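You operate a simulated robot arm through the tools that you are given. There is no shell and no other tool. Be economical: measure what you need, move in short steps, check, and stop when the job is done.

The job below is to be done with a simulated robot arm. You get a single attempt, and the scene is never put back.

TASK
Blow the sleeve in the blow box clean at HIGH, then put it in slot 3 of the tray.
Fine: fan on, 2 presses of the yellow button, fan off before the lid comes off; lid back on; leave the dial at HIGH.

Only the result counts: the job must be done as asked and must still hold three seconds after the hand-in. Knocking over, shifting, dropping, spilling or breaking anything else fails it. Lids that push on must go on centred and level and be pressed home; caps that screw on are set level and turned clockwise until they are tight.

THE ROBOT
A 6-joint arm with a two-finger gripper, fixed in place. Base frame: the origin is at the foot of the arm, x ahead of it, y to its left, z up; the work surface is at about z = 760. Units: mm, degrees, N and s.
With the tool pointing down near the work surface it reaches from about 300 to 680 mm from the base axis. Its first joint turns from -66.0 to 66.0 degrees. Payload 2.45 kg.
Tool frame: the origin (TCP) lies between the finger pads and is the grasp point; the fingertips stand 30 mm ahead of it; z points along the fingers, y is the line along which they close. The gripper opens to 106 mm. The gripper's body begins 79 mm behind the TCP.
Orientation is that of the tool frame in the base frame, as a unit quaternion [x, y, z, w]. With the fingers straight down and closing along the base's y, the tool's x points along the base's -x, its y along +y and its z along -z.

THE INTERFACE
- The arm moves only by the tool jog_arm. Its argument "commands" is a list of rows, each an object (a shift or turn left out is 0, a gripper value left out holds the last) with "dp": the shift along the tool's x, y, z in mm, a list of three; "delta_rot": the turn, a rotation vector about the tool's x, y, z in degrees, a list of three. In form: [{"dp": [x, y, z], "delta_rot": [wx, wy, wz]}, ...]. A call has 1 to 20 rows; each row is the pose to reach, as a shift and turn from the pose commanded when the call began, along the tool's axes at that moment. "claw" is the gripper command, from -1 (fully open) to 1 (shut), values between in proportion, set as the call begins (left out, the last holds). Each row takes 0.2 s and may step no farther than 50 mm and 8.6 degrees from the row before; otherwise, or with a gripper value out of range, the whole call is refused. Where a pose cannot be reached the arm comes as near as it can. A force on the tool above 90 N (or 10 N above the force at the start of the call, whichever is more), or a blocked arm, ends the call early, and 0.2 s more pass. Each finger travels about 153 mm/s and halts on what it meets, pressing with about 23 N; the grip force reading is that of the motor and also rises with nothing between the fingers. The clock runs only during rows and for 0.2 s after the last one: add rows that repeat a pose to give the fingers time. It gives the time, the measured TCP pose, the force on the tool (base axes), the opening and the grip force at its end, in the units of the frame above (readings bear some noise), with the torque about the TCP (base axes, N m) and any sound that the robot's microphone picked up, and new pictures: "show" is both (left out), scene, wrist or none.
- Cameras (640 x 400 px; columns grow to the right, rows downward): "scene" is fixed at [68.2, 444.7, 1387.5]; the picture's right is [-0.55, -0.84, 0.00], its down [-0.65, 0.43, -0.62] and it looks along [0.52, -0.34, -0.78] (base axes); focal length 352 px, centre (320, 200). "wrist" rides on the gripper at [76, -2, -106] in the tool frame; the picture's right is [0.02, 1.00, 0.00], its down [-0.78, 0.02, -0.62] and it looks along [-0.62, 0.01, 0.78] (tool axes); focal length 247 px, centre (320, 200). There is no depth. A picture from a camera that has moved, and an enlarged one, comes with that camera's place and axes in the base frame and with its lens. The place of the scene camera against the robot may be out by one fixed shift of up to 12 mm in any direction.
- zoom(camera, box): a new picture of the part [left, top, right, bottom] of that camera's present view, enlarged. No time passes.
- sign_off(): hands the job in; it is judged then, once.

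Go step by step. Nothing tells you positions but the pictures and the camera data: compare them with the known pose of the tool, close in by small moves and look again before you grip or let go. The budget is 120 turns and 200 pictures, counting those below and the enlarged ones. Unless the task says otherwise, let go and move clear before handing in, and close with one line.

The tools are called after ">>>" as a command line: name --argument value ..., lists and objects as JSON in quotes. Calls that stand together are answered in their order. jog_arm: Moves the arm, as the interface text tells. Its arguments: {"type":"object","properties":{"commands":{"type":"array","items":{"type":"object","properties":{"dp":{"type":"array","items":{"type":"number"}},"delta_rot":{"type":"array","items":{"type":"number"}}}}},"claw":{"type":"number"},"show":{"type":"string","enum":["both","scene","wrist","none"]}},"required":["commands"]} The other tools are called the same way: zoom (camera, box) takes an enlarged picture of a part of a camera's view; sign_off () hands the job in.

At the start:

```text
t: 0.0
eef_pos: [278.6, 267.1, 1121.0]
ee_rot: [0.0, 1.0, -0.001, 0.0]
contact_force: [0.6, 0.1, 0.6]
ft_torque: [0.01, 0.02, 0.03]
grip_width: 106.0
grip_force: 0.1
```

scene: 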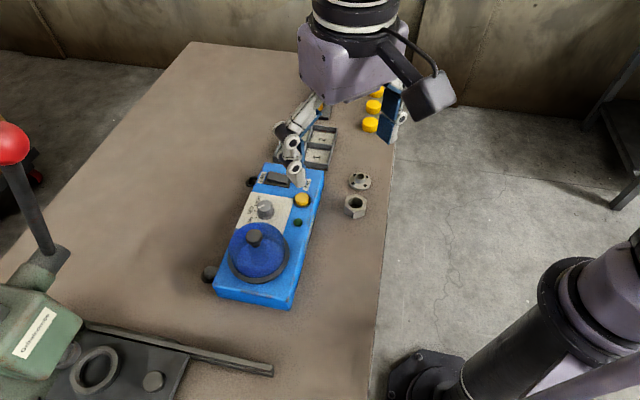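
wrist: 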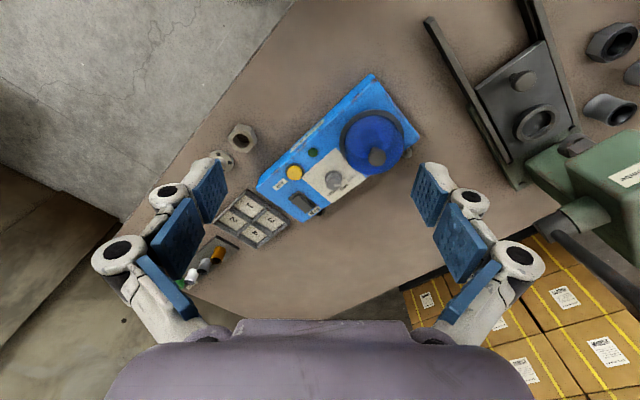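

I see a blue blow box with a round blue lid with knob, a dial, a yellow button, a rocker switch and a 4-slot tray. I zoom in to read the details.

>>> zoom --camera "scene" --box '[200, 80, 400, 310]'

>>> zoom --camera "wrist" --box '[180, 60, 440, 300]'

```text
1.74 times, centred on (300, 195) of scene
camera zoom: at [68.2, 444.7, 1387.5], right [-0.55, -0.84, 0.0], down [-0.65, 0.43, -0.62], along [0.52, -0.34, -0.78], focal length 612 px, centre (355, 209)
```

zoom: 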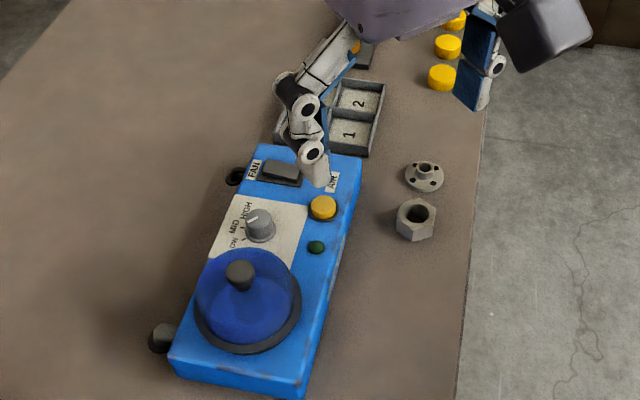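

```text
1.67 times, centred on (310, 180) of wrist
camera zoom: at [201.8, 264.4, 1226.1], right [-0.02, 1.0, 0.0], down [0.78, 0.02, 0.62], along [0.62, 0.01, -0.78], focal length 412 px, centre (337, 233)
```

zoom: 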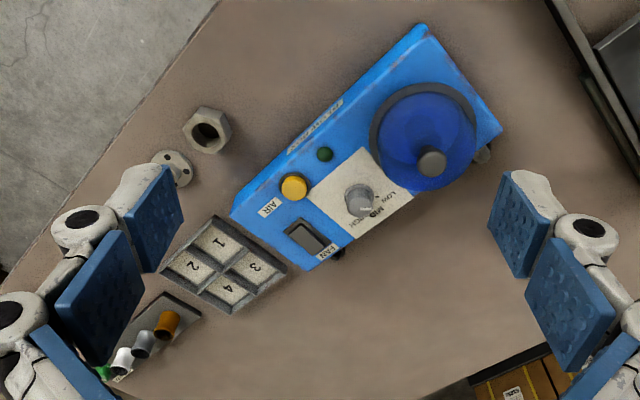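

The box axis runs roughly 43° off x, with the lid near (400,360) and the tray near (634,100). I move closer for a better look.

>>> jog_arm --commands '[{"dp": [-10, -5, 40]}, {"dp": [-30, -10, 80]}, {"dp": [-50, -20, 120]}, {"dp": [-60, -20, 150]}, {"dp": [-60, -20, 150]}]' --show "both"

```text
t: 1.2
eef_pos: [336.8, 247.8, 970.5]
ee_rot: [0.001, 1.0, 0.0, 0.001]
contact_force: [-0.4, 0.6, -0.9]
ft_torque: [0.01, -0.02, 0.0]
grip_width: 106.0
grip_force: 0.1
camera wrist: at [260.8, 245.8, 1075.3], right [-0.02, 1.0, 0.0], down [0.78, 0.02, 0.62], along [0.62, 0.01, -0.78], focal length 247 px, centre (320, 200)
```

scene: 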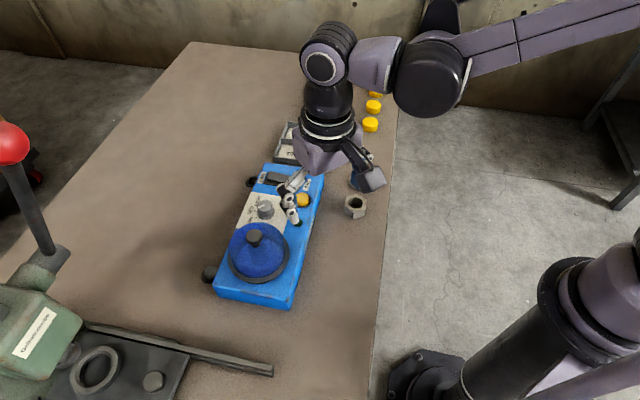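
wrist: 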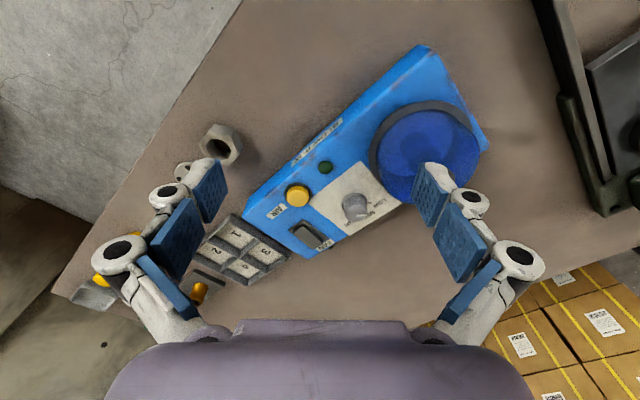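

I zoom in on the dial, switch and lid.

>>> zoom --camera "wrist" --box '[240, 140, 420, 260]'

>>> zoom --camera "scene" --box '[210, 150, 330, 310]'

```text
3.33 times, centred on (330, 200) of wrist
camera zoom: at [260.8, 245.8, 1075.3], right [-0.02, 1.0, 0.0], down [0.78, 0.02, 0.62], along [0.62, 0.01, -0.78], focal length 823 px, centre (287, 200)
```

zoom: 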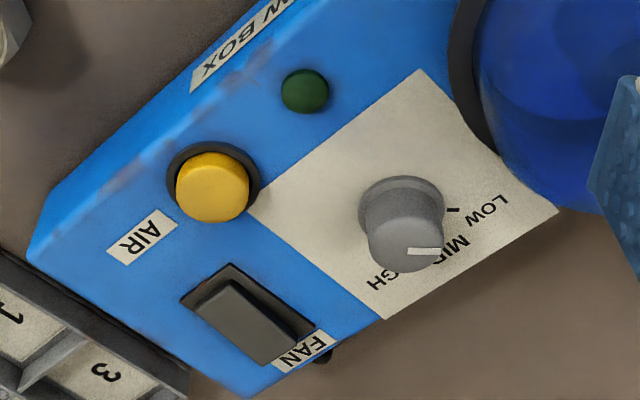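

```text
2.50 times, centred on (270, 230) of scene
camera zoom: at [68.2, 444.7, 1387.5], right [-0.55, -0.84, 0.0], down [-0.65, 0.43, -0.62], along [0.52, -0.34, -0.78], focal length 880 px, centre (445, 125)
```

zoom: 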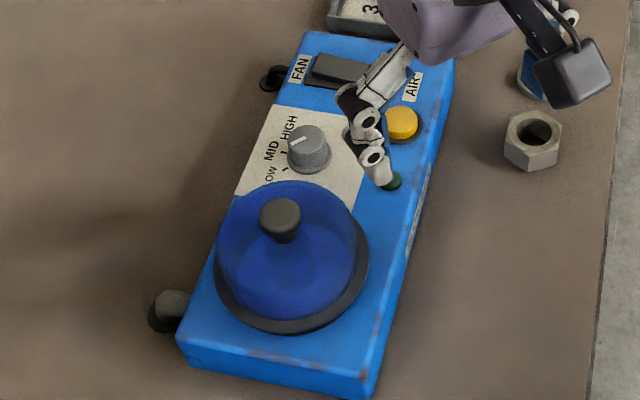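

The dial at about (474,296) points to LOW (base +y); HIGH lies along base +x, so it has to turn clockwise 90°. I narrow the fingers and move over the dial.

>>> jog_arm --commands '[{"dp": [-40, 12, 15]}, {"dp": [-80, 26, 35]}, {"dp": [-120, 40, 55]}, {"dp": [-137, 48, 70]}, {"dp": [-137, 48, 70]}]' --claw -0.05 --show "both"

```text
t: 2.4
eef_pos: [476.1, 298.6, 899.1]
ee_rot: [0.0, 1.0, 0.0, 0.001]
contact_force: [-0.4, 0.3, 0.6]
ft_torque: [0.0, 0.0, 0.02]
grip_width: 55.7
grip_force: 0.0
camera wrist: at [399.6, 294.6, 1005.8], right [-0.02, 1.0, 0.0], down [0.78, 0.02, 0.62], along [0.62, 0.01, -0.78], focal length 247 px, centre (320, 200)
```

scene: 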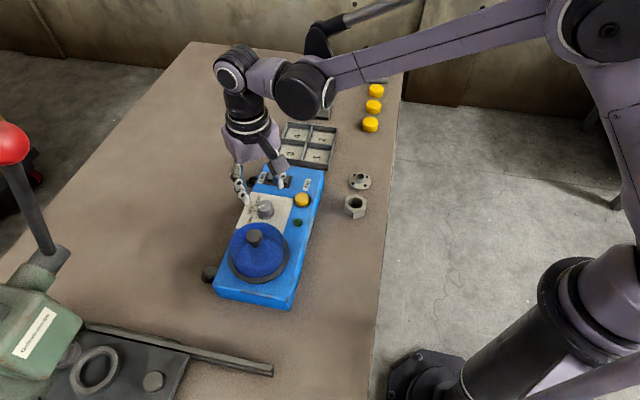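
wrist: 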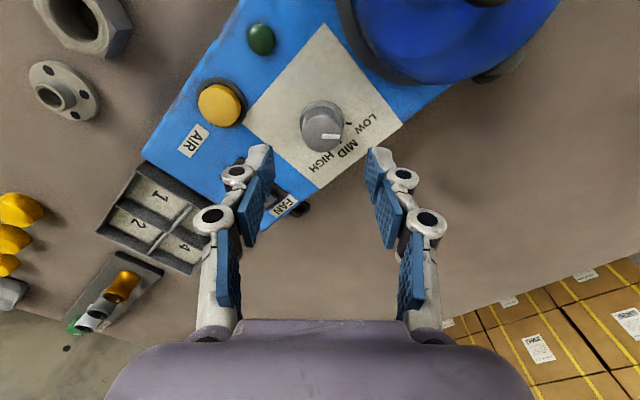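

I zoom in to centre on the dial precisely.

>>> zoom --camera "wrist" --box '[240, 40, 400, 200]'

>>> zoom --camera "scene" --box '[220, 160, 330, 240]'

```text
2.50 times, centred on (320, 120) of wrist
camera zoom: at [399.6, 294.6, 1005.8], right [-0.02, 1.0, 0.0], down [0.78, 0.02, 0.62], along [0.62, 0.01, -0.78], focal length 617 px, centre (320, 400)
```

zoom: 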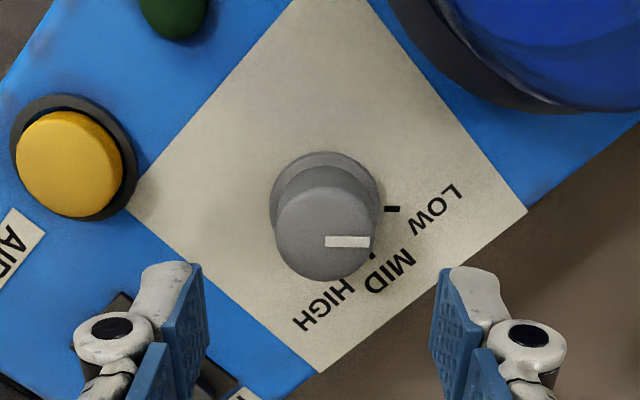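

```text
5.00 times, centred on (275, 200) of scene
camera zoom: at [68.2, 444.7, 1387.5], right [-0.55, -0.84, 0.0], down [-0.65, 0.43, -0.62], along [0.52, -0.34, -0.78], focal length 1761 px, centre (545, 200)
```

zoom: 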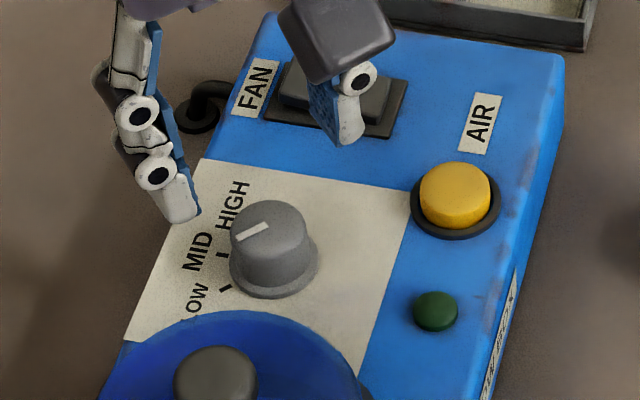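

The dial centre is at about (475,296), with the panel at z≈810 and the cap top at z≈831. I descend around it and grip.

>>> jog_arm --commands '[{"dp": [0.5, -1, 25]}, {"dp": [0.5, -1, 45]}, {"dp": [0.5, -1, 53]}, {"dp": [0.5, -1, 53]}]' --show "wrist"

>>> jog_arm --commands '[{"dp": [0, 0, 0]}, {"dp": [0, 0, 0]}, {"dp": [0, 0, 0]}]' --claw 1 --show "wrist"

```text
t: 3.4
eef_pos: [474.3, 293.6, 847.0]
ee_rot: [0.0, 1.0, 0.0, 0.001]
contact_force: [-0.8, -0.2, -0.1]
ft_torque: [-0.02, -0.05, -0.01]
grip_width: 55.8
grip_force: 0.2
camera wrist: at [398.2, 291.3, 953.3], right [-0.02, 1.0, 0.0], down [0.78, 0.02, 0.62], along [0.62, 0.01, -0.78], focal length 247 px, centre (320, 200)
```

wrist: 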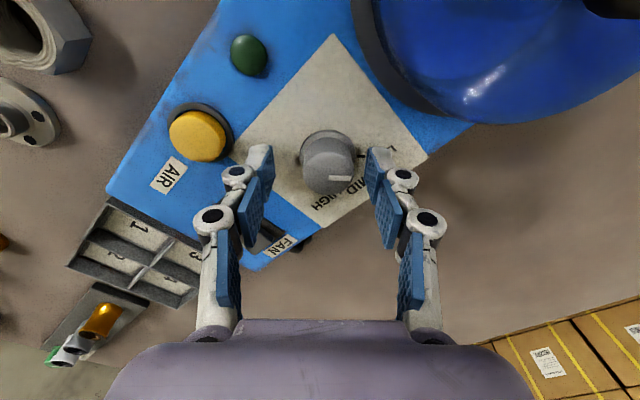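

```text
t: 4.2
eef_pos: [474.6, 298.4, 847.4]
ee_rot: [-0.002, 1.0, 0.005, 0.002]
contact_force: [5.1, 30.8, 9.7]
ft_torque: [0.67, -0.3, 0.0]
grip_width: 28.7
grip_force: 45.3
camera wrist: at [397.8, 294.4, 953.4], right [-0.03, 1.0, 0.01], down [0.78, 0.01, 0.62], along [0.62, 0.02, -0.78], focal length 247 px, centre (320, 200)
```

wrist: 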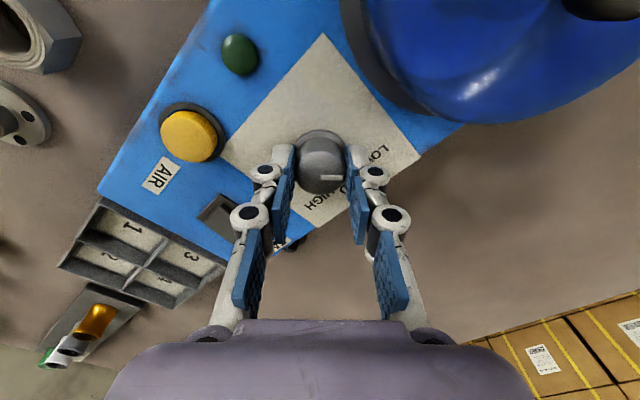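

Gripped, but with a side force of +31 N in y, so the tool is off by a few mm. I shift to relieve it.

>>> jog_arm --commands '[{"dp": [0, 2, 0]}, {"dp": [0, 4, 0]}]' --show "none"

```text
t: 4.8
eef_pos: [475.2, 297.8, 848.4]
ee_rot: [-0.001, 1.0, 0.002, 0.0]
contact_force: [-3.4, 16.4, 16.3]
ft_torque: [0.72, -0.93, 0.04]
grip_width: 28.9
grip_force: 45.3
```

>>> jog_arm --commands '[{"dp": [0, 2, -0.5]}, {"dp": [0, 3, -1]}]' --show "wrist"

```text
t: 5.4
eef_pos: [476.0, 299.2, 847.5]
ee_rot: [0.001, 1.0, -0.002, -0.001]
contact_force: [-12.6, -0.9, -4.8]
ft_torque: [0.19, -0.39, 0.02]
grip_width: 28.6
grip_force: 44.8
camera wrist: at [398.7, 296.9, 953.9], right [-0.02, 1.0, 0.0], down [0.78, 0.02, 0.62], along [0.62, 0.01, -0.79], focal length 247 px, centre (320, 200)
```

wrist: 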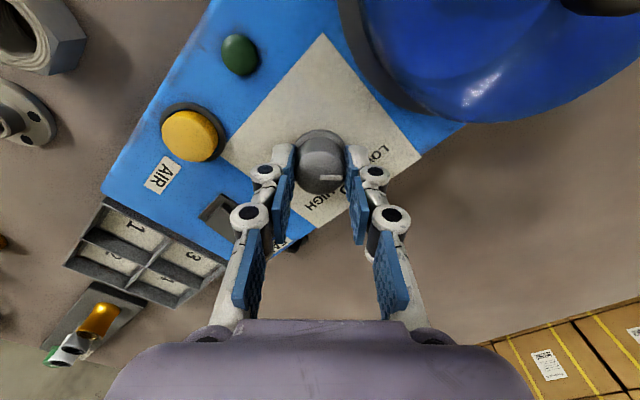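

Relieved. Now I turn clockwise, the first half.

>>> jog_arm --commands '[{"dp": [2, 0, 0], "delta_rot": [0, 0, 7.5]}, {"dp": [2, 0, 0], "delta_rot": [0, 0, 15]}, {"dp": [2, 0, 0], "delta_rot": [0, 0, 22.5]}, {"dp": [2, 0, 0], "delta_rot": [0, 0, 30]}, {"dp": [2, 0, 0], "delta_rot": [0, 0, 37.5]}, {"dp": [2, 0, 0], "delta_rot": [0, 0, 45]}]' --show "scene"

```text
t: 6.8
eef_pos: [474.3, 298.5, 847.4]
ee_rot: [0.385, 0.923, 0.0, 0.002]
contact_force: [8.4, -19.0, -11.9]
ft_torque: [0.11, 0.36, 0.01]
grip_width: 28.5
grip_force: 45.4
```

scene: 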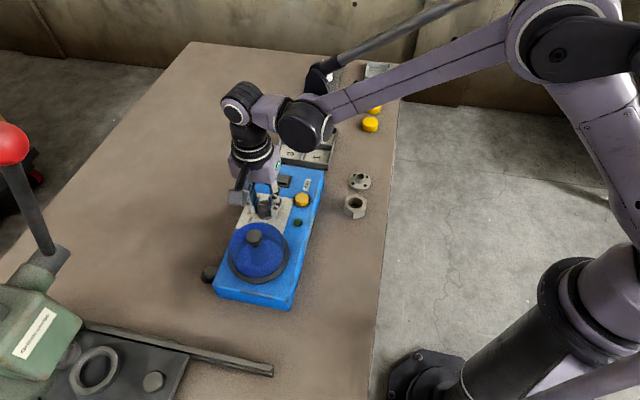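

Turning works. Second half.

>>> jog_arm --commands '[{"dp": [-1.4, -1.4, 0], "delta_rot": [0, 0, 7.5]}, {"dp": [-1.4, -1.4, 0], "delta_rot": [0, 0, 15]}, {"dp": [-1.4, -1.4, 0], "delta_rot": [0, 0, 22.5]}, {"dp": [-1.4, -1.4, 0], "delta_rot": [0, 0, 30]}, {"dp": [-1.4, -1.4, 0], "delta_rot": [0, 0, 37.5]}, {"dp": [-1.4, -1.4, 0], "delta_rot": [0, 0, 45]}, {"dp": [-1.4, -1.4, 0], "delta_rot": [0, 0, 45]}]' --show "wrist"

```text
t: 8.4
eef_pos: [475.3, 299.5, 847.7]
ee_rot: [0.707, 0.707, 0.002, 0.002]
contact_force: [21.1, 2.3, -4.6]
ft_torque: [-1.07, -0.43, 0.15]
grip_width: 28.9
grip_force: 44.7
camera wrist: at [472.9, 374.9, 954.1], right [1.0, 0.02, 0.01], down [0.01, -0.78, 0.62], along [0.02, -0.62, -0.78], focal length 247 px, centre (320, 200)
```

wrist: 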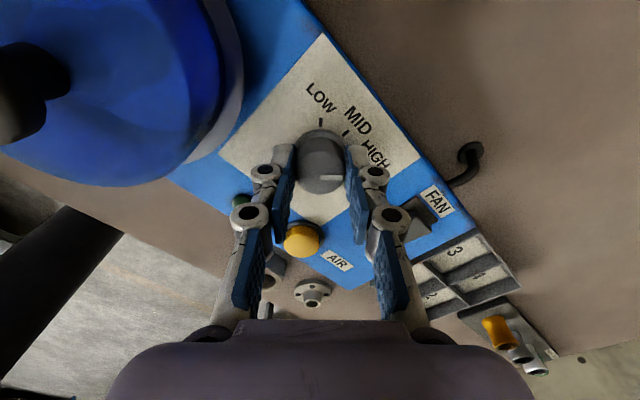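

The pointer now points along +x at HIGH. I open and rise, then verify.

>>> jog_arm --commands '[{"dp": [0, 0, 0]}, {"dp": [0, 0, 0]}, {"dp": [0, 0, -30]}, {"dp": [0, 0, -70]}, {"dp": [0, 0, -80]}, {"dp": [0, 0, -80]}]' --claw -0.05 --show "both"

>>> zoom --camera "wrist" --box '[240, 60, 480, 210]'

```text
t: 9.8
eef_pos: [472.2, 298.0, 928.6]
ee_rot: [0.707, 0.707, 0.0, 0.0]
contact_force: [0.0, 0.6, -0.2]
ft_torque: [0.01, 0.0, -0.04]
grip_width: 55.6
grip_force: 0.1
camera wrist: at [471.0, 373.4, 1034.7], right [1.0, 0.02, 0.0], down [0.02, -0.78, 0.62], along [0.01, -0.62, -0.78], focal length 247 px, centre (320, 200)
```

scene: 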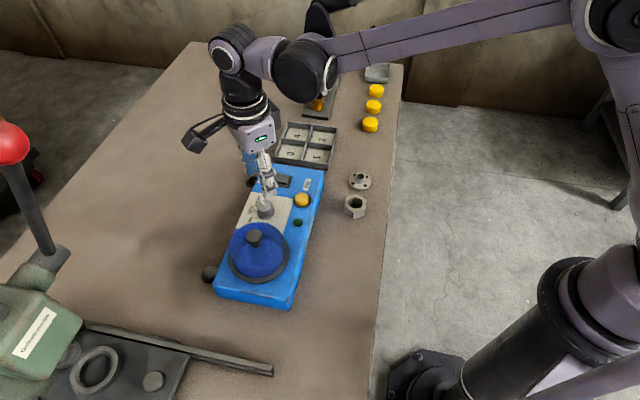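
wrist: 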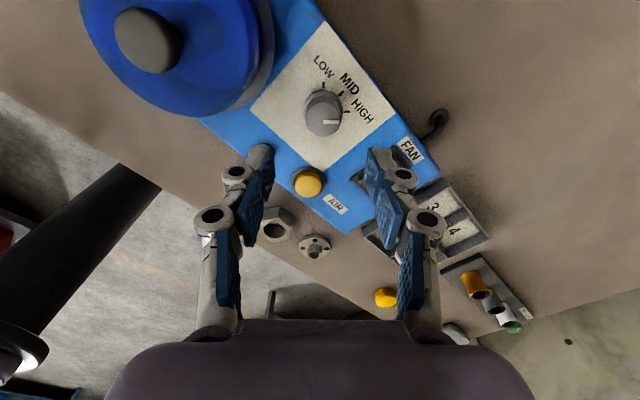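

```text
2.67 times, centred on (360, 135) of wrist
camera zoom: at [471.0, 373.4, 1034.7], right [1.0, 0.02, 0.0], down [0.02, -0.78, 0.62], along [0.01, -0.62, -0.78], focal length 659 px, centre (213, 373)
```

zoom: 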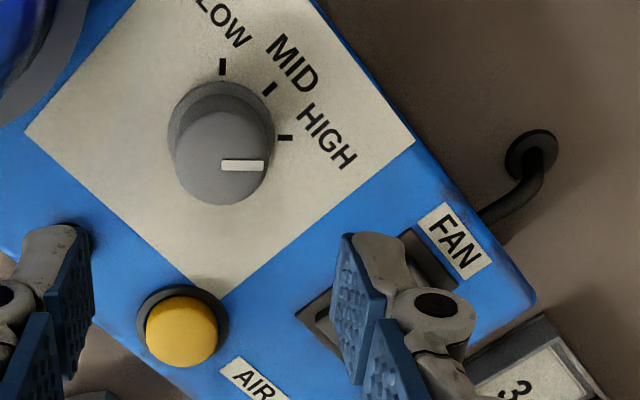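

The dial is at HIGH. Next I close the fingers, turn back 45° and hover over the FAN rocker for a look.

>>> jog_arm --commands '[{"dp": [-10, 10, 0], "delta_rot": [0, 0, -7.5]}, {"dp": [-22, 20, 0], "delta_rot": [0, 0, -15]}, {"dp": [-34, 30, 0], "delta_rot": [0, 0, -22.5]}, {"dp": [-46, 40, 10], "delta_rot": [0, 0, -30]}, {"dp": [-58, 50, 20], "delta_rot": [0, 0, -37.5]}, {"dp": [-64, 61, 20], "delta_rot": [0, 0, -45]}, {"dp": [-64, 61, 20], "delta_rot": [0, 0, -45]}]' --claw 1 --show "both"

>>> zoom --camera "wrist" --box '[220, 30, 420, 200]'

```text
t: 11.4
eef_pos: [534.9, 234.1, 908.8]
ee_rot: [0.381, 0.924, 0.001, 0.0]
contact_force: [0.3, -0.1, 0.4]
ft_torque: [-0.02, -0.02, 0.04]
grip_width: 0.0
grip_force: 22.4
camera wrist: at [479.2, 286.8, 1015.0], right [0.69, 0.72, 0.0], down [0.57, -0.54, 0.62], along [0.45, -0.43, -0.78], focal length 247 px, centre (320, 200)
```

scene: 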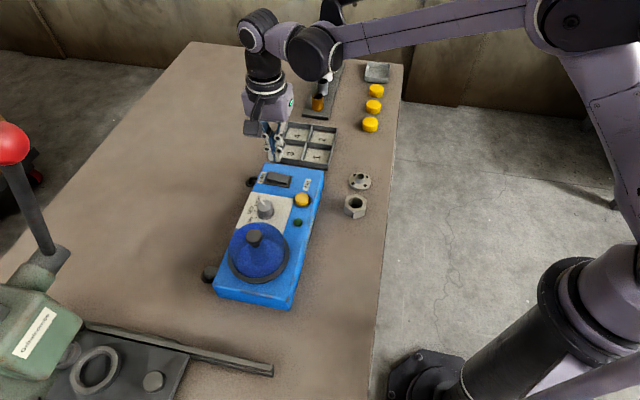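
wrist: 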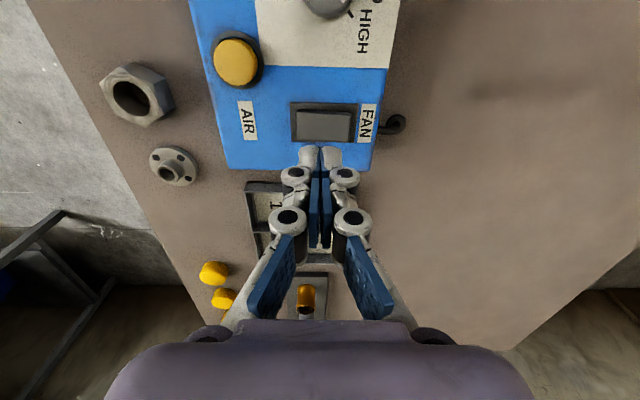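

```text
2.35 times, centred on (320, 115) of wrist
camera zoom: at [479.2, 286.8, 1015.0], right [0.69, 0.72, 0.0], down [0.57, -0.54, 0.62], along [0.45, -0.43, -0.78], focal length 581 px, centre (320, 400)
```

zoom: 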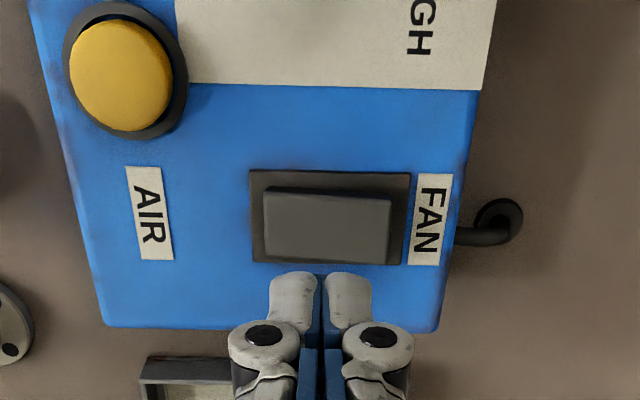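

>>> zoom --camera "scene" --box '[250, 155, 330, 215]'

>>> zoom --camera "wrist" --box '[280, 90, 390, 150]'

```text
6.67 times, centred on (290, 185) of scene
camera zoom: at [68.2, 444.7, 1387.5], right [-0.55, -0.84, 0.0], down [-0.65, 0.43, -0.62], along [0.52, -0.34, -0.78], focal length 2348 px, centre (520, 300)
```

zoom: 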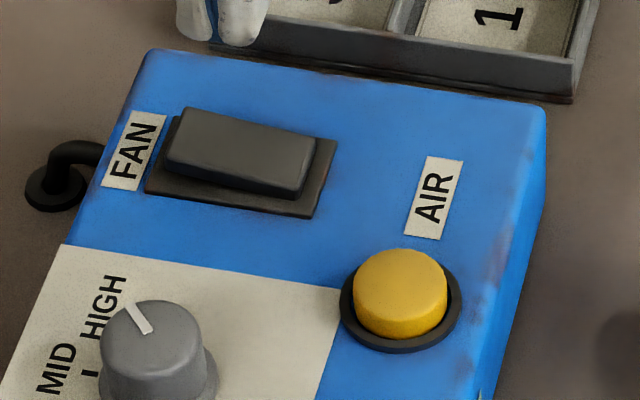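

```text
5.82 times, centred on (335, 120) of wrist
camera zoom: at [479.2, 286.8, 1015.0], right [0.69, 0.72, 0.0], down [0.57, -0.54, 0.62], along [0.45, -0.43, -0.78], focal length 1437 px, centre (233, 666)
```

zoom: 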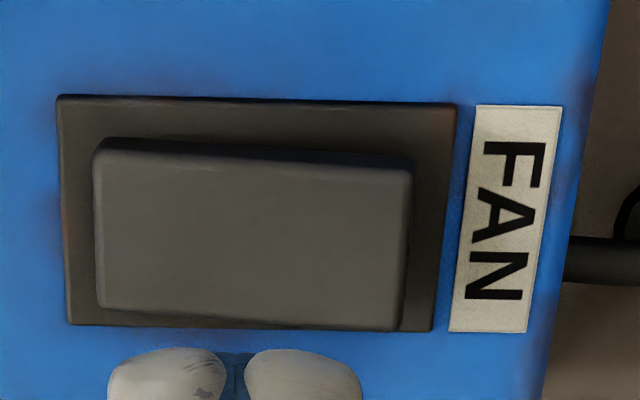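

The FAN end of the rocker is the raised one, so pressing it toggles the fan on. I move over that end and press down in small steps.

>>> jog_arm --commands '[{"dp": [-3.4, 18.7, 10]}, {"dp": [-3.4, 18.7, 40]}, {"dp": [-3.4, 18.7, 50]}, {"dp": [-3.4, 18.7, 50]}]' --show "scene"

>>> zoom --camera "scene" --box '[240, 145, 320, 205]'

```text
t: 12.4
eef_pos: [549.6, 245.6, 859.3]
ee_rot: [0.382, 0.924, 0.001, 0.0]
contact_force: [-0.6, -0.1, -0.9]
ft_torque: [-0.04, -0.02, -0.01]
grip_width: 0.1
grip_force: 23.2
```

scene: 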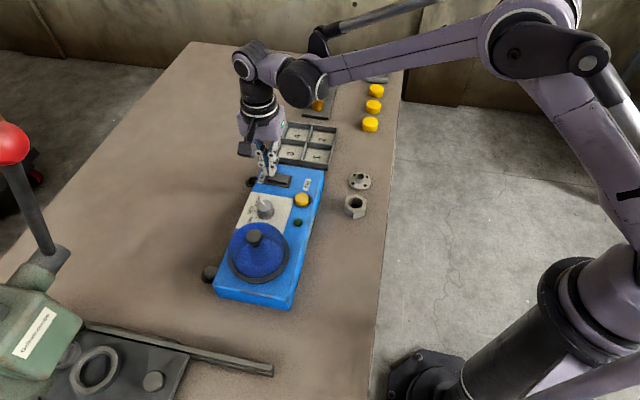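

```text
6.67 times, centred on (280, 175) of scene
camera zoom: at [68.2, 444.7, 1387.5], right [-0.55, -0.84, 0.0], down [-0.65, 0.43, -0.62], along [0.52, -0.34, -0.78], focal length 2348 px, centre (587, 367)
```

zoom: 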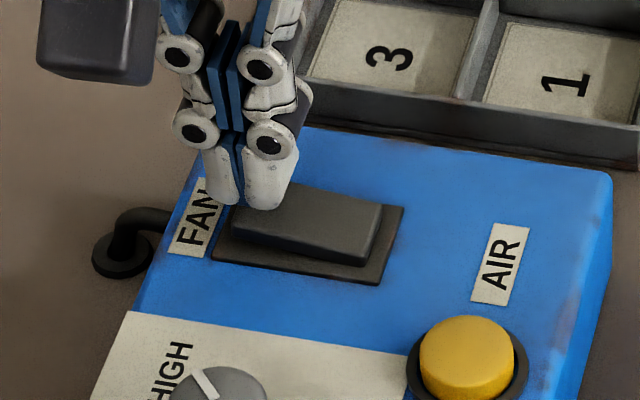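

>>> jog_arm --commands '[{"dp": [0, 0, 4]}, {"dp": [0, 0, 8]}, {"dp": [0, 0, 11]}, {"dp": [0, 0, 13]}, {"dp": [0, 0, 15]}]' --show "scene"

>>> zoom --camera "scene" --box '[240, 145, 320, 245]'

```text
t: 13.6
eef_pos: [549.1, 246.4, 845.7]
ee_rot: [0.382, 0.924, 0.002, 0.001]
contact_force: [3.3, -1.8, 61.5]
ft_torque: [-0.31, 0.29, 0.0]
grip_width: 0.0
grip_force: 22.7
```

scene: 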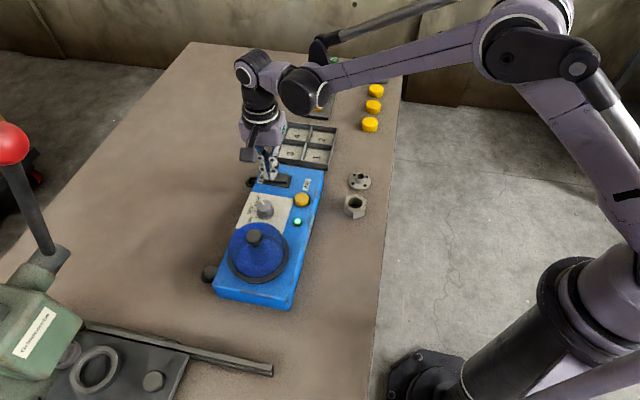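

```text
4.00 times, centred on (280, 195) of scene
camera zoom: at [67.2, 444.2, 1387.7], right [-0.55, -0.84, 0.0], down [-0.65, 0.43, -0.62], along [0.52, -0.34, -0.78], focal length 1409 px, centre (480, 220)
```

zoom: 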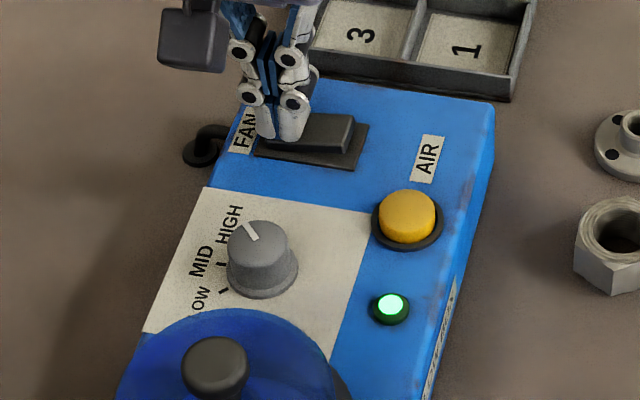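

The green lamp is on: the fan is running. I rise and move above the yellow button at about (460,221).

>>> jog_arm --commands '[{"dp": [0, 0, -30]}, {"dp": [15, -27, -45]}, {"dp": [30, -54, -45]}, {"dp": [46, -81, -45]}, {"dp": [46, -81, -30]}, {"dp": [46, -81, -30]}]' --show "both"

>>> zoom --camera "scene" --box '[250, 155, 340, 245]'

```text
t: 15.0
eef_pos: [459.7, 220.8, 875.3]
ee_rot: [0.383, 0.924, 0.0, 0.0]
contact_force: [0.1, 0.2, -0.4]
ft_torque: [-0.03, 0.04, -0.01]
grip_width: 0.0
grip_force: 23.0
camera wrist: at [404.4, 273.1, 980.5], right [0.69, 0.72, 0.0], down [0.57, -0.54, 0.62], along [0.45, -0.43, -0.78], focal length 247 px, centre (320, 200)
```

scene: 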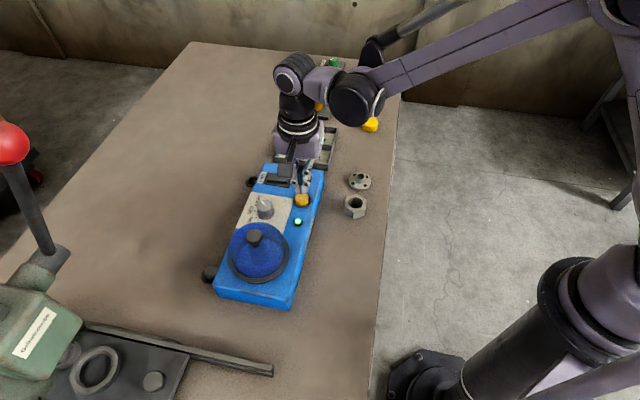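
wrist: 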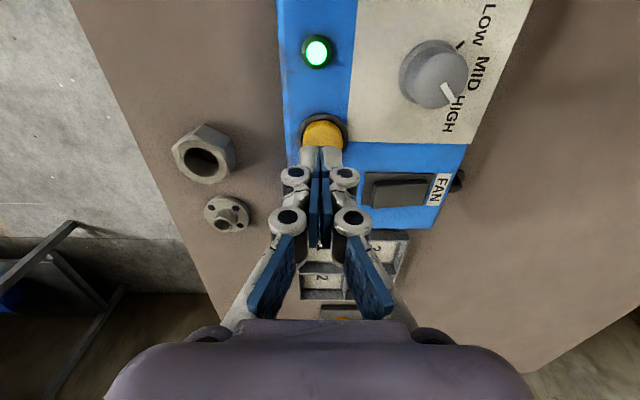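

```text
4.44 times, centred on (295, 200) of scene
camera zoom: at [68.2, 444.7, 1387.5], right [-0.55, -0.84, 0.0], down [-0.65, 0.43, -0.62], along [0.52, -0.34, -0.78], focal length 1565 px, centre (431, 200)
```

zoom: 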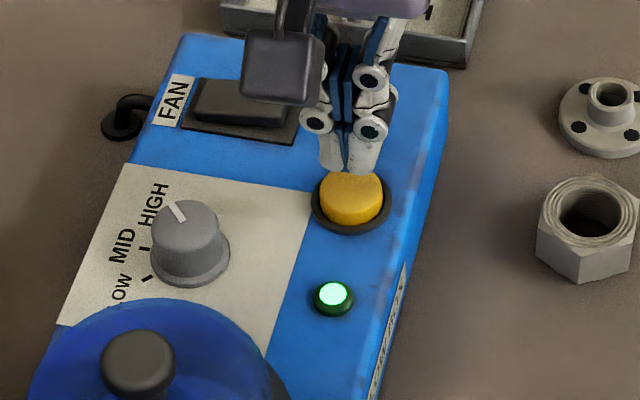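

>>> jog_arm --commands '[{"dp": [2.5, 0, 12]}, {"dp": [2.5, 0, 18]}, {"dp": [2.5, 0, 22]}, {"dp": [2.5, 0, 25]}]' --show "scene"

>>> zoom --camera "scene" --box '[270, 165, 340, 245]'

```text
t: 16.0
eef_pos: [456.4, 224.0, 848.6]
ee_rot: [0.382, 0.924, 0.0, 0.0]
contact_force: [-0.2, -0.1, 1.1]
ft_torque: [-0.05, -0.02, -0.01]
grip_width: 0.2
grip_force: 23.0
```

scene: 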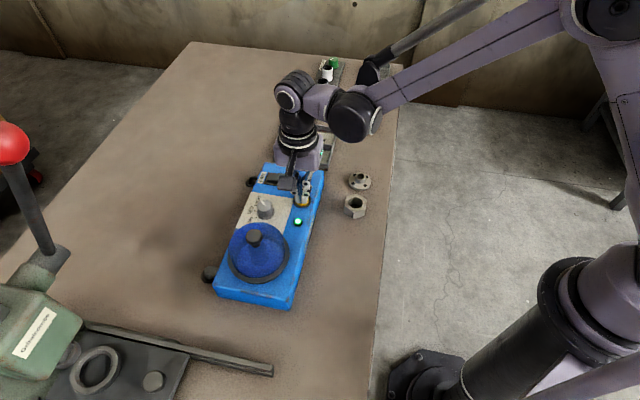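

```text
5.00 times, centred on (305, 205) of scene
camera zoom: at [68.2, 444.7, 1387.5], right [-0.55, -0.84, 0.0], down [-0.65, 0.43, -0.62], along [0.52, -0.34, -0.78], focal length 1761 px, centre (395, 175)
```

zoom: 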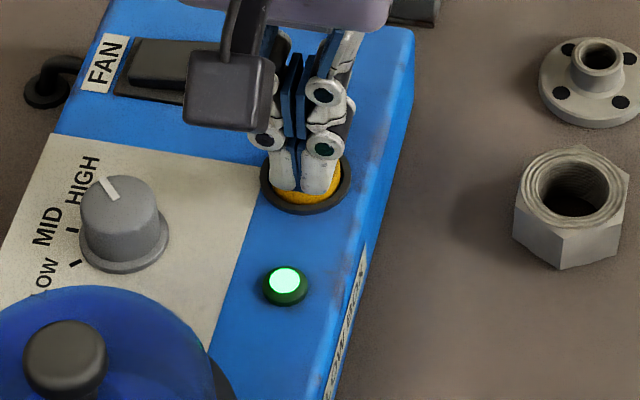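

Almost touching the button. I press further in small steps.

>>> jog_arm --commands '[{"dp": [0, 0, 2]}, {"dp": [0, 0, 4]}, {"dp": [0, 0, 5]}]' --show "none"

```text
t: 16.8
eef_pos: [456.7, 224.1, 843.9]
ee_rot: [0.383, 0.924, 0.0, 0.001]
contact_force: [-0.4, -0.5, 8.8]
ft_torque: [-0.03, -0.01, -0.06]
grip_width: 6.1
grip_force: 28.3
heard: click
```

A click, so press one. I release upward.

>>> jog_arm --commands '[{"dp": [0, 0, -4]}, {"dp": [0, 0, -10]}, {"dp": [0, 0, -14]}, {"dp": [0, 0, -14]}]' --show "scene"

>>> zoom --camera "scene" --box '[270, 165, 340, 245]'

```text
t: 17.8
eef_pos: [457.9, 223.7, 856.7]
ee_rot: [0.383, 0.924, 0.001, 0.0]
contact_force: [1.0, 0.8, -0.2]
ft_torque: [0.01, 0.01, 0.0]
grip_width: 0.0
grip_force: 28.5
```

scene: 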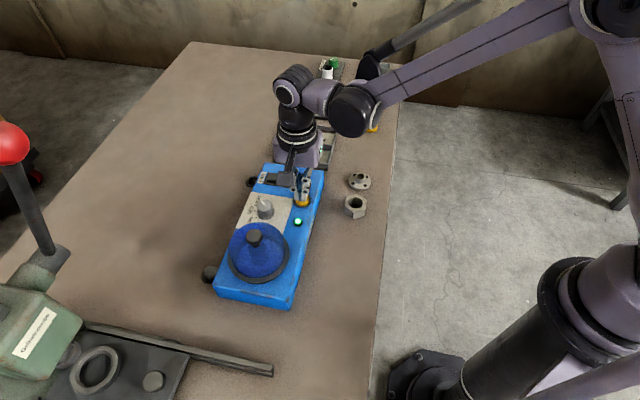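

```text
5.00 times, centred on (305, 205) of scene
camera zoom: at [68.2, 444.7, 1387.5], right [-0.55, -0.84, 0.0], down [-0.65, 0.43, -0.62], along [0.52, -0.34, -0.78], focal length 1761 px, centre (395, 175)
```

zoom: 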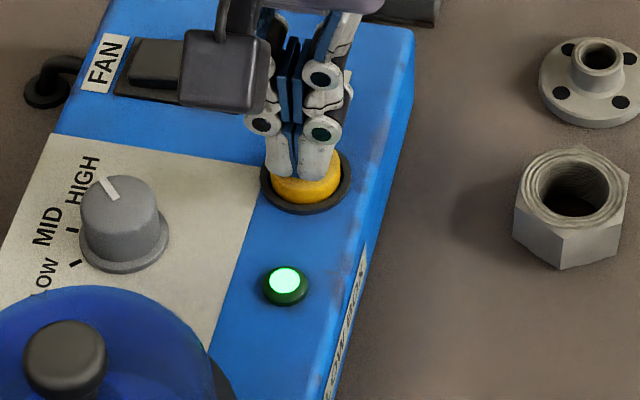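

Press two, to the same depth and back up.

>>> jog_arm --commands '[{"dp": [0, 0, 9]}, {"dp": [0, 0, 11]}, {"dp": [0, 0, 13]}, {"dp": [0, 0, 14]}]' --show "none"

>>> jog_arm --commands '[{"dp": [0, 0, -4]}, {"dp": [0, 0, -14]}, {"dp": [0, 0, -40]}, {"dp": [0, 0, -50]}]' --show "scene"

```text
t: 18.8
eef_pos: [458.3, 223.1, 845.0]
ee_rot: [0.382, 0.924, 0.001, 0.001]
contact_force: [0.5, 2.0, 5.4]
ft_torque: [0.0, -0.05, 0.02]
grip_width: 6.0
grip_force: 28.5
heard: click
```

```text
t: 19.8
eef_pos: [456.4, 225.2, 895.0]
ee_rot: [0.383, 0.924, 0.001, 0.0]
contact_force: [0.5, -0.3, 0.2]
ft_torque: [-0.03, 0.01, 0.01]
grip_width: 0.0
grip_force: 28.4
```

scene: 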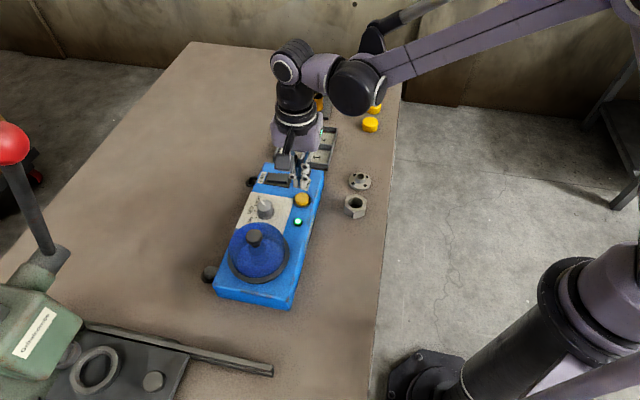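

Two clicks heard and the fan is still on. Now I go to the opposite (AIR-side) end of the rocker to switch it off.

>>> jog_arm --commands '[{"dp": [-24, 23, 0]}, {"dp": [-48.8, 47.4, 0]}, {"dp": [-48.8, 47.4, 20]}, {"dp": [-48.8, 47.4, 33]}, {"dp": [-48.8, 47.4, 33]}]' --show "scene"

>>> zoom --camera "scene" --box '[240, 145, 330, 235]'

```text
t: 21.0
eef_pos: [527.3, 221.3, 860.4]
ee_rot: [0.382, 0.924, 0.001, 0.0]
contact_force: [1.1, -0.2, 0.4]
ft_torque: [0.0, -0.01, 0.0]
grip_width: 0.1
grip_force: 28.9
```

scene: 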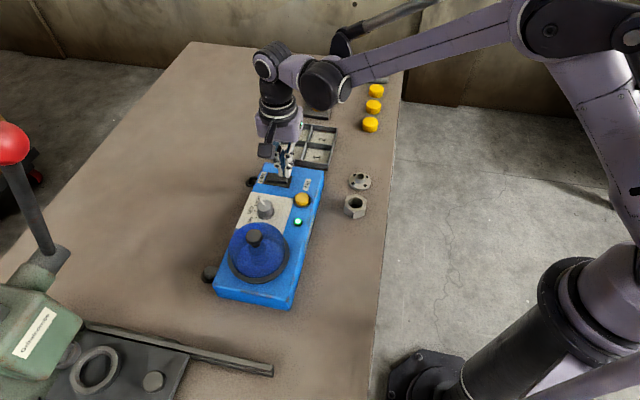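

```text
4.44 times, centred on (285, 190) of scene
camera zoom: at [68.2, 444.7, 1387.5], right [-0.55, -0.84, 0.0], down [-0.65, 0.43, -0.62], along [0.52, -0.34, -0.78], focal length 1565 px, centre (476, 244)
```

zoom: 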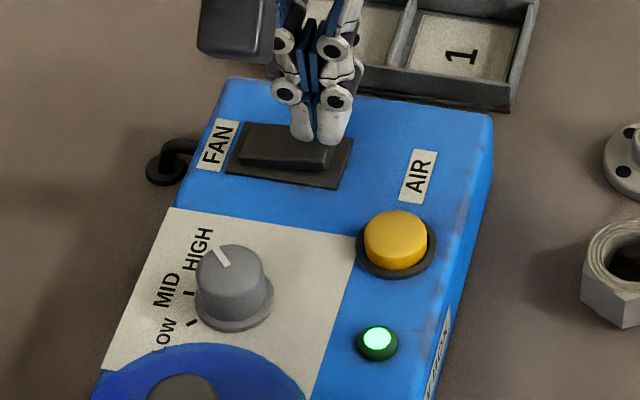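

>>> jog_arm --commands '[{"dp": [0, 0, 5]}, {"dp": [0, 0, 9]}, {"dp": [0, 0, 12]}, {"dp": [0, 0, 14]}, {"dp": [0, 0, 16]}]' --show "none"

>>> jog_arm --commands '[{"dp": [0, 0, -20]}, {"dp": [0, 0, -60]}, {"dp": [0, 0, -60]}]' --show "scene"

>>> zoom --camera "scene" --box '[210, 145, 330, 305]'

```text
t: 22.2
eef_pos: [527.7, 222.5, 846.8]
ee_rot: [0.383, 0.924, 0.0, 0.001]
contact_force: [1.4, -5.3, 49.6]
ft_torque: [0.16, -0.23, -0.01]
grip_width: 0.1
grip_force: 28.5
```

```text
t: 23.0
eef_pos: [524.5, 224.2, 904.0]
ee_rot: [0.383, 0.924, 0.0, 0.0]
contact_force: [0.1, 0.1, 0.3]
ft_torque: [0.0, -0.01, 0.01]
grip_width: 0.0
grip_force: 28.3
```

scene: 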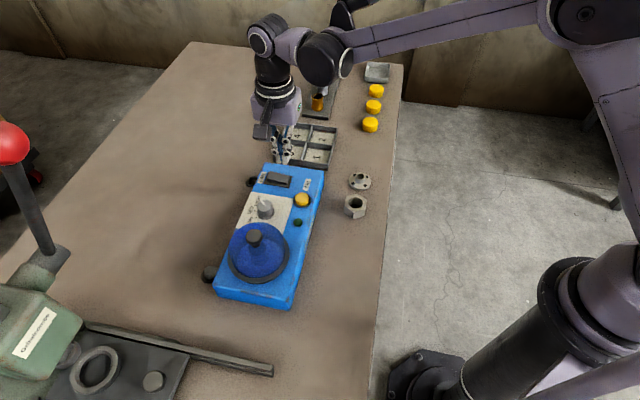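

```text
2.50 times, centred on (270, 225) of scene
camera zoom: at [68.2, 444.7, 1387.5], right [-0.55, -0.84, 0.0], down [-0.65, 0.43, -0.62], along [0.52, -0.34, -0.78], focal length 880 px, centre (445, 138)
```

zoom: 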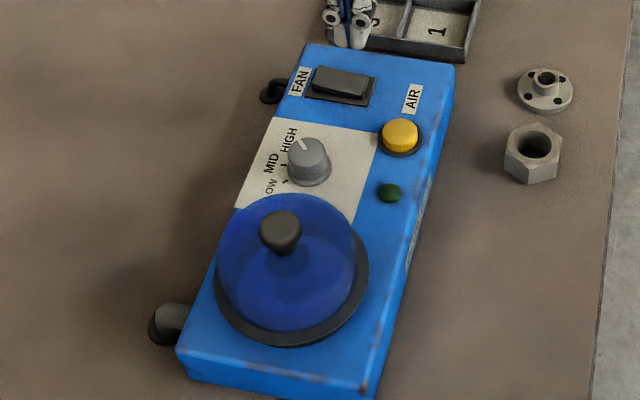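

The fan is off (lamp dark), with the dial still at HIGH. Now I move high over the lid knob, at about (385,356).

>>> jog_arm --commands '[{"dp": [0, 0, -40]}, {"dp": [30, 0, -62]}, {"dp": [75, -2, -62]}, {"dp": [120, -4, -62]}, {"dp": [165, -5, -62]}, {"dp": [194, -5, -62]}, {"dp": [194, -5, -62]}]' --claw -0.1 --show "both"

>>> zoom --camera "scene" --box '[190, 190, 330, 310]'

```text
t: 24.6
eef_pos: [384.0, 359.3, 962.8]
ee_rot: [0.383, 0.924, 0.001, 0.0]
contact_force: [-0.3, 0.9, 0.5]
ft_torque: [-0.02, 0.0, -0.02]
grip_width: 58.3
grip_force: 0.1
camera wrist: at [329.5, 411.4, 1069.0], right [0.69, 0.72, 0.0], down [0.56, -0.54, 0.62], along [0.45, -0.43, -0.78], focal length 247 px, centre (320, 200)
```

scene: 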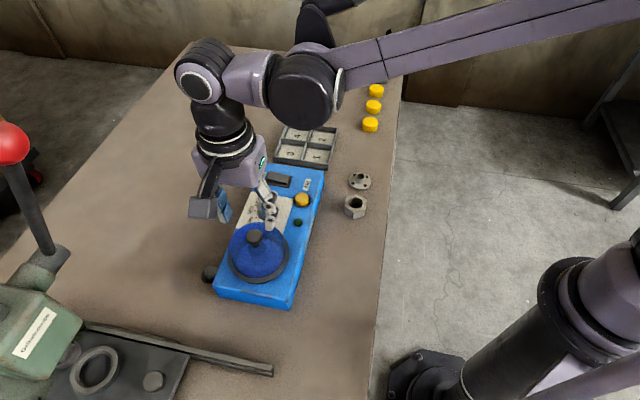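
wrist: 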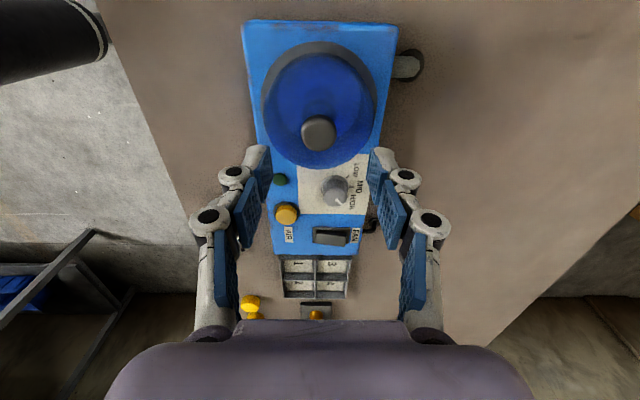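

```text
3.33 times, centred on (260, 250) of scene
camera zoom: at [68.1, 444.8, 1387.5], right [-0.55, -0.84, 0.0], down [-0.65, 0.43, -0.62], along [0.52, -0.34, -0.78], focal length 1174 px, centre (520, 33)
```

zoom: 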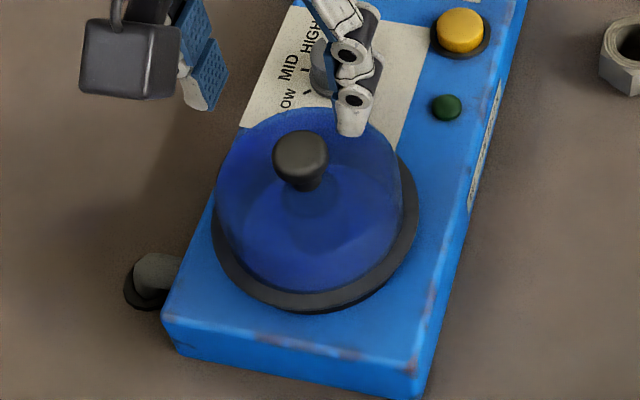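

The knob is about centred between the fingers. I descend halfway and check the height against the dome.

>>> jog_arm --commands '[{"dp": [-1, -0.5, 20]}, {"dp": [-1, -0.5, 40]}, {"dp": [-1, -0.5, 45]}, {"dp": [-1, -0.5, 45]}]' --show "both"

>>> zoom --camera "scene" --box '[190, 190, 330, 310]'

>>> zoom --camera "wrist" --box '[220, 50, 420, 200]'

```text
t: 25.6
eef_pos: [384.0, 355.7, 921.3]
ee_rot: [0.383, 0.924, 0.001, 0.0]
contact_force: [0.5, 0.0, -0.5]
ft_torque: [0.02, -0.01, -0.01]
grip_width: 58.2
grip_force: 0.0
camera wrist: at [329.1, 407.5, 1026.8], right [0.69, 0.72, 0.0], down [0.57, -0.54, 0.62], along [0.45, -0.43, -0.78], focal length 247 px, centre (320, 200)
```

scene: 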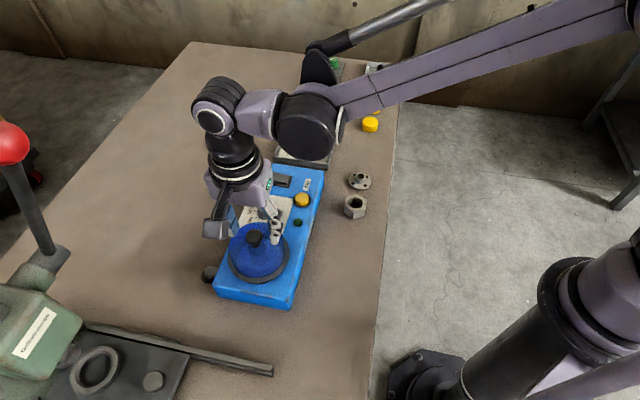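
wrist: 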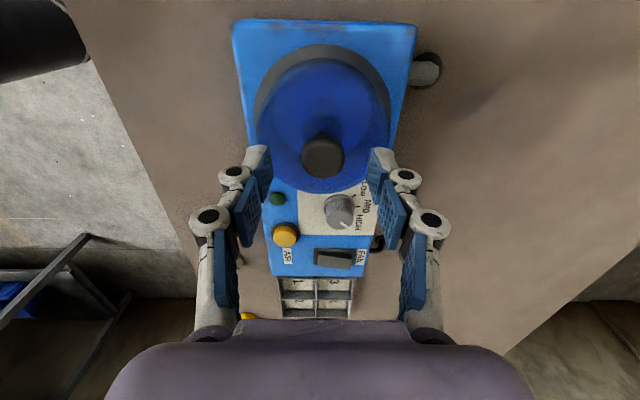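

```text
3.33 times, centred on (260, 250) of scene
camera zoom: at [68.2, 444.7, 1387.5], right [-0.55, -0.84, 0.0], down [-0.65, 0.43, -0.62], along [0.52, -0.34, -0.78], focal length 1174 px, centre (520, 33)
```

zoom: 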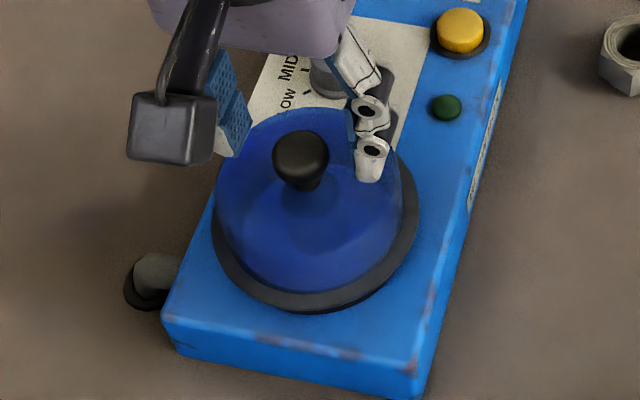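

```text
2.67 times, centred on (320, 125) of wrist
camera zoom: at [329.1, 407.5, 1026.8], right [0.69, 0.72, 0.0], down [0.57, -0.54, 0.62], along [0.45, -0.43, -0.78], focal length 659 px, centre (320, 400)
```

zoom: 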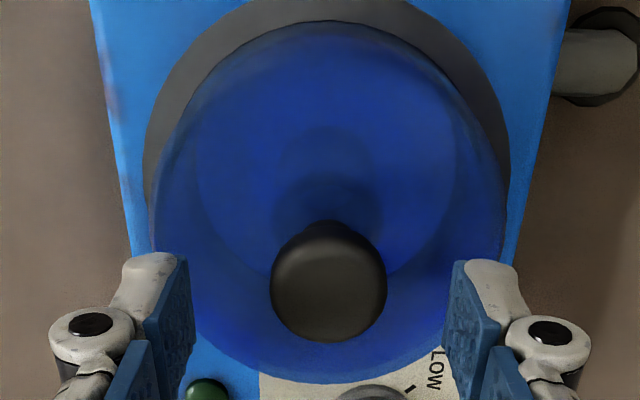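

The knob top is at z≈889, so I lower until the tips are at about 873, then close on the knob.

>>> jog_arm --commands '[{"dp": [0, 0, 8]}, {"dp": [0, 0, 14]}, {"dp": [0, 0, 18]}, {"dp": [0, 0, 18]}]' --show "wrist"

>>> zoom --camera "scene" --box '[190, 190, 330, 310]'

```text
t: 26.6
eef_pos: [385.0, 355.2, 903.0]
ee_rot: [0.383, 0.924, 0.001, 0.001]
contact_force: [0.1, 1.1, -1.4]
ft_torque: [-0.01, -0.01, -0.01]
grip_width: 58.1
grip_force: 0.2
camera wrist: at [330.2, 407.6, 1009.0], right [0.69, 0.72, 0.0], down [0.57, -0.54, 0.62], along [0.45, -0.43, -0.78], focal length 247 px, centre (320, 200)
```

wrist: 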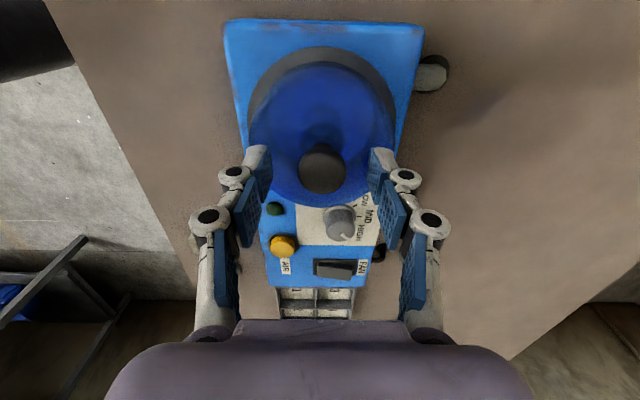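

```text
3.33 times, centred on (260, 250) of scene
camera zoom: at [68.2, 444.7, 1387.5], right [-0.55, -0.84, 0.0], down [-0.65, 0.43, -0.62], along [0.52, -0.34, -0.78], focal length 1174 px, centre (520, 33)
```

zoom: 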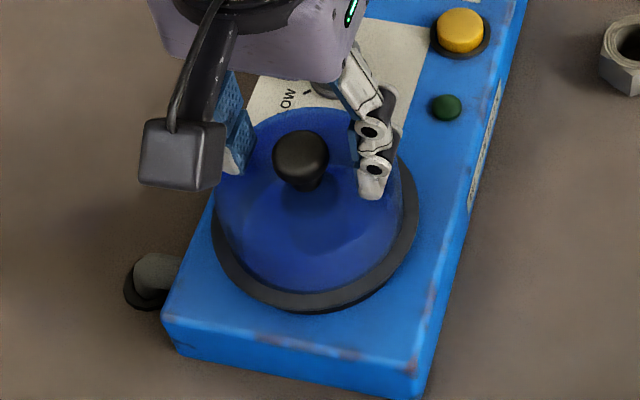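

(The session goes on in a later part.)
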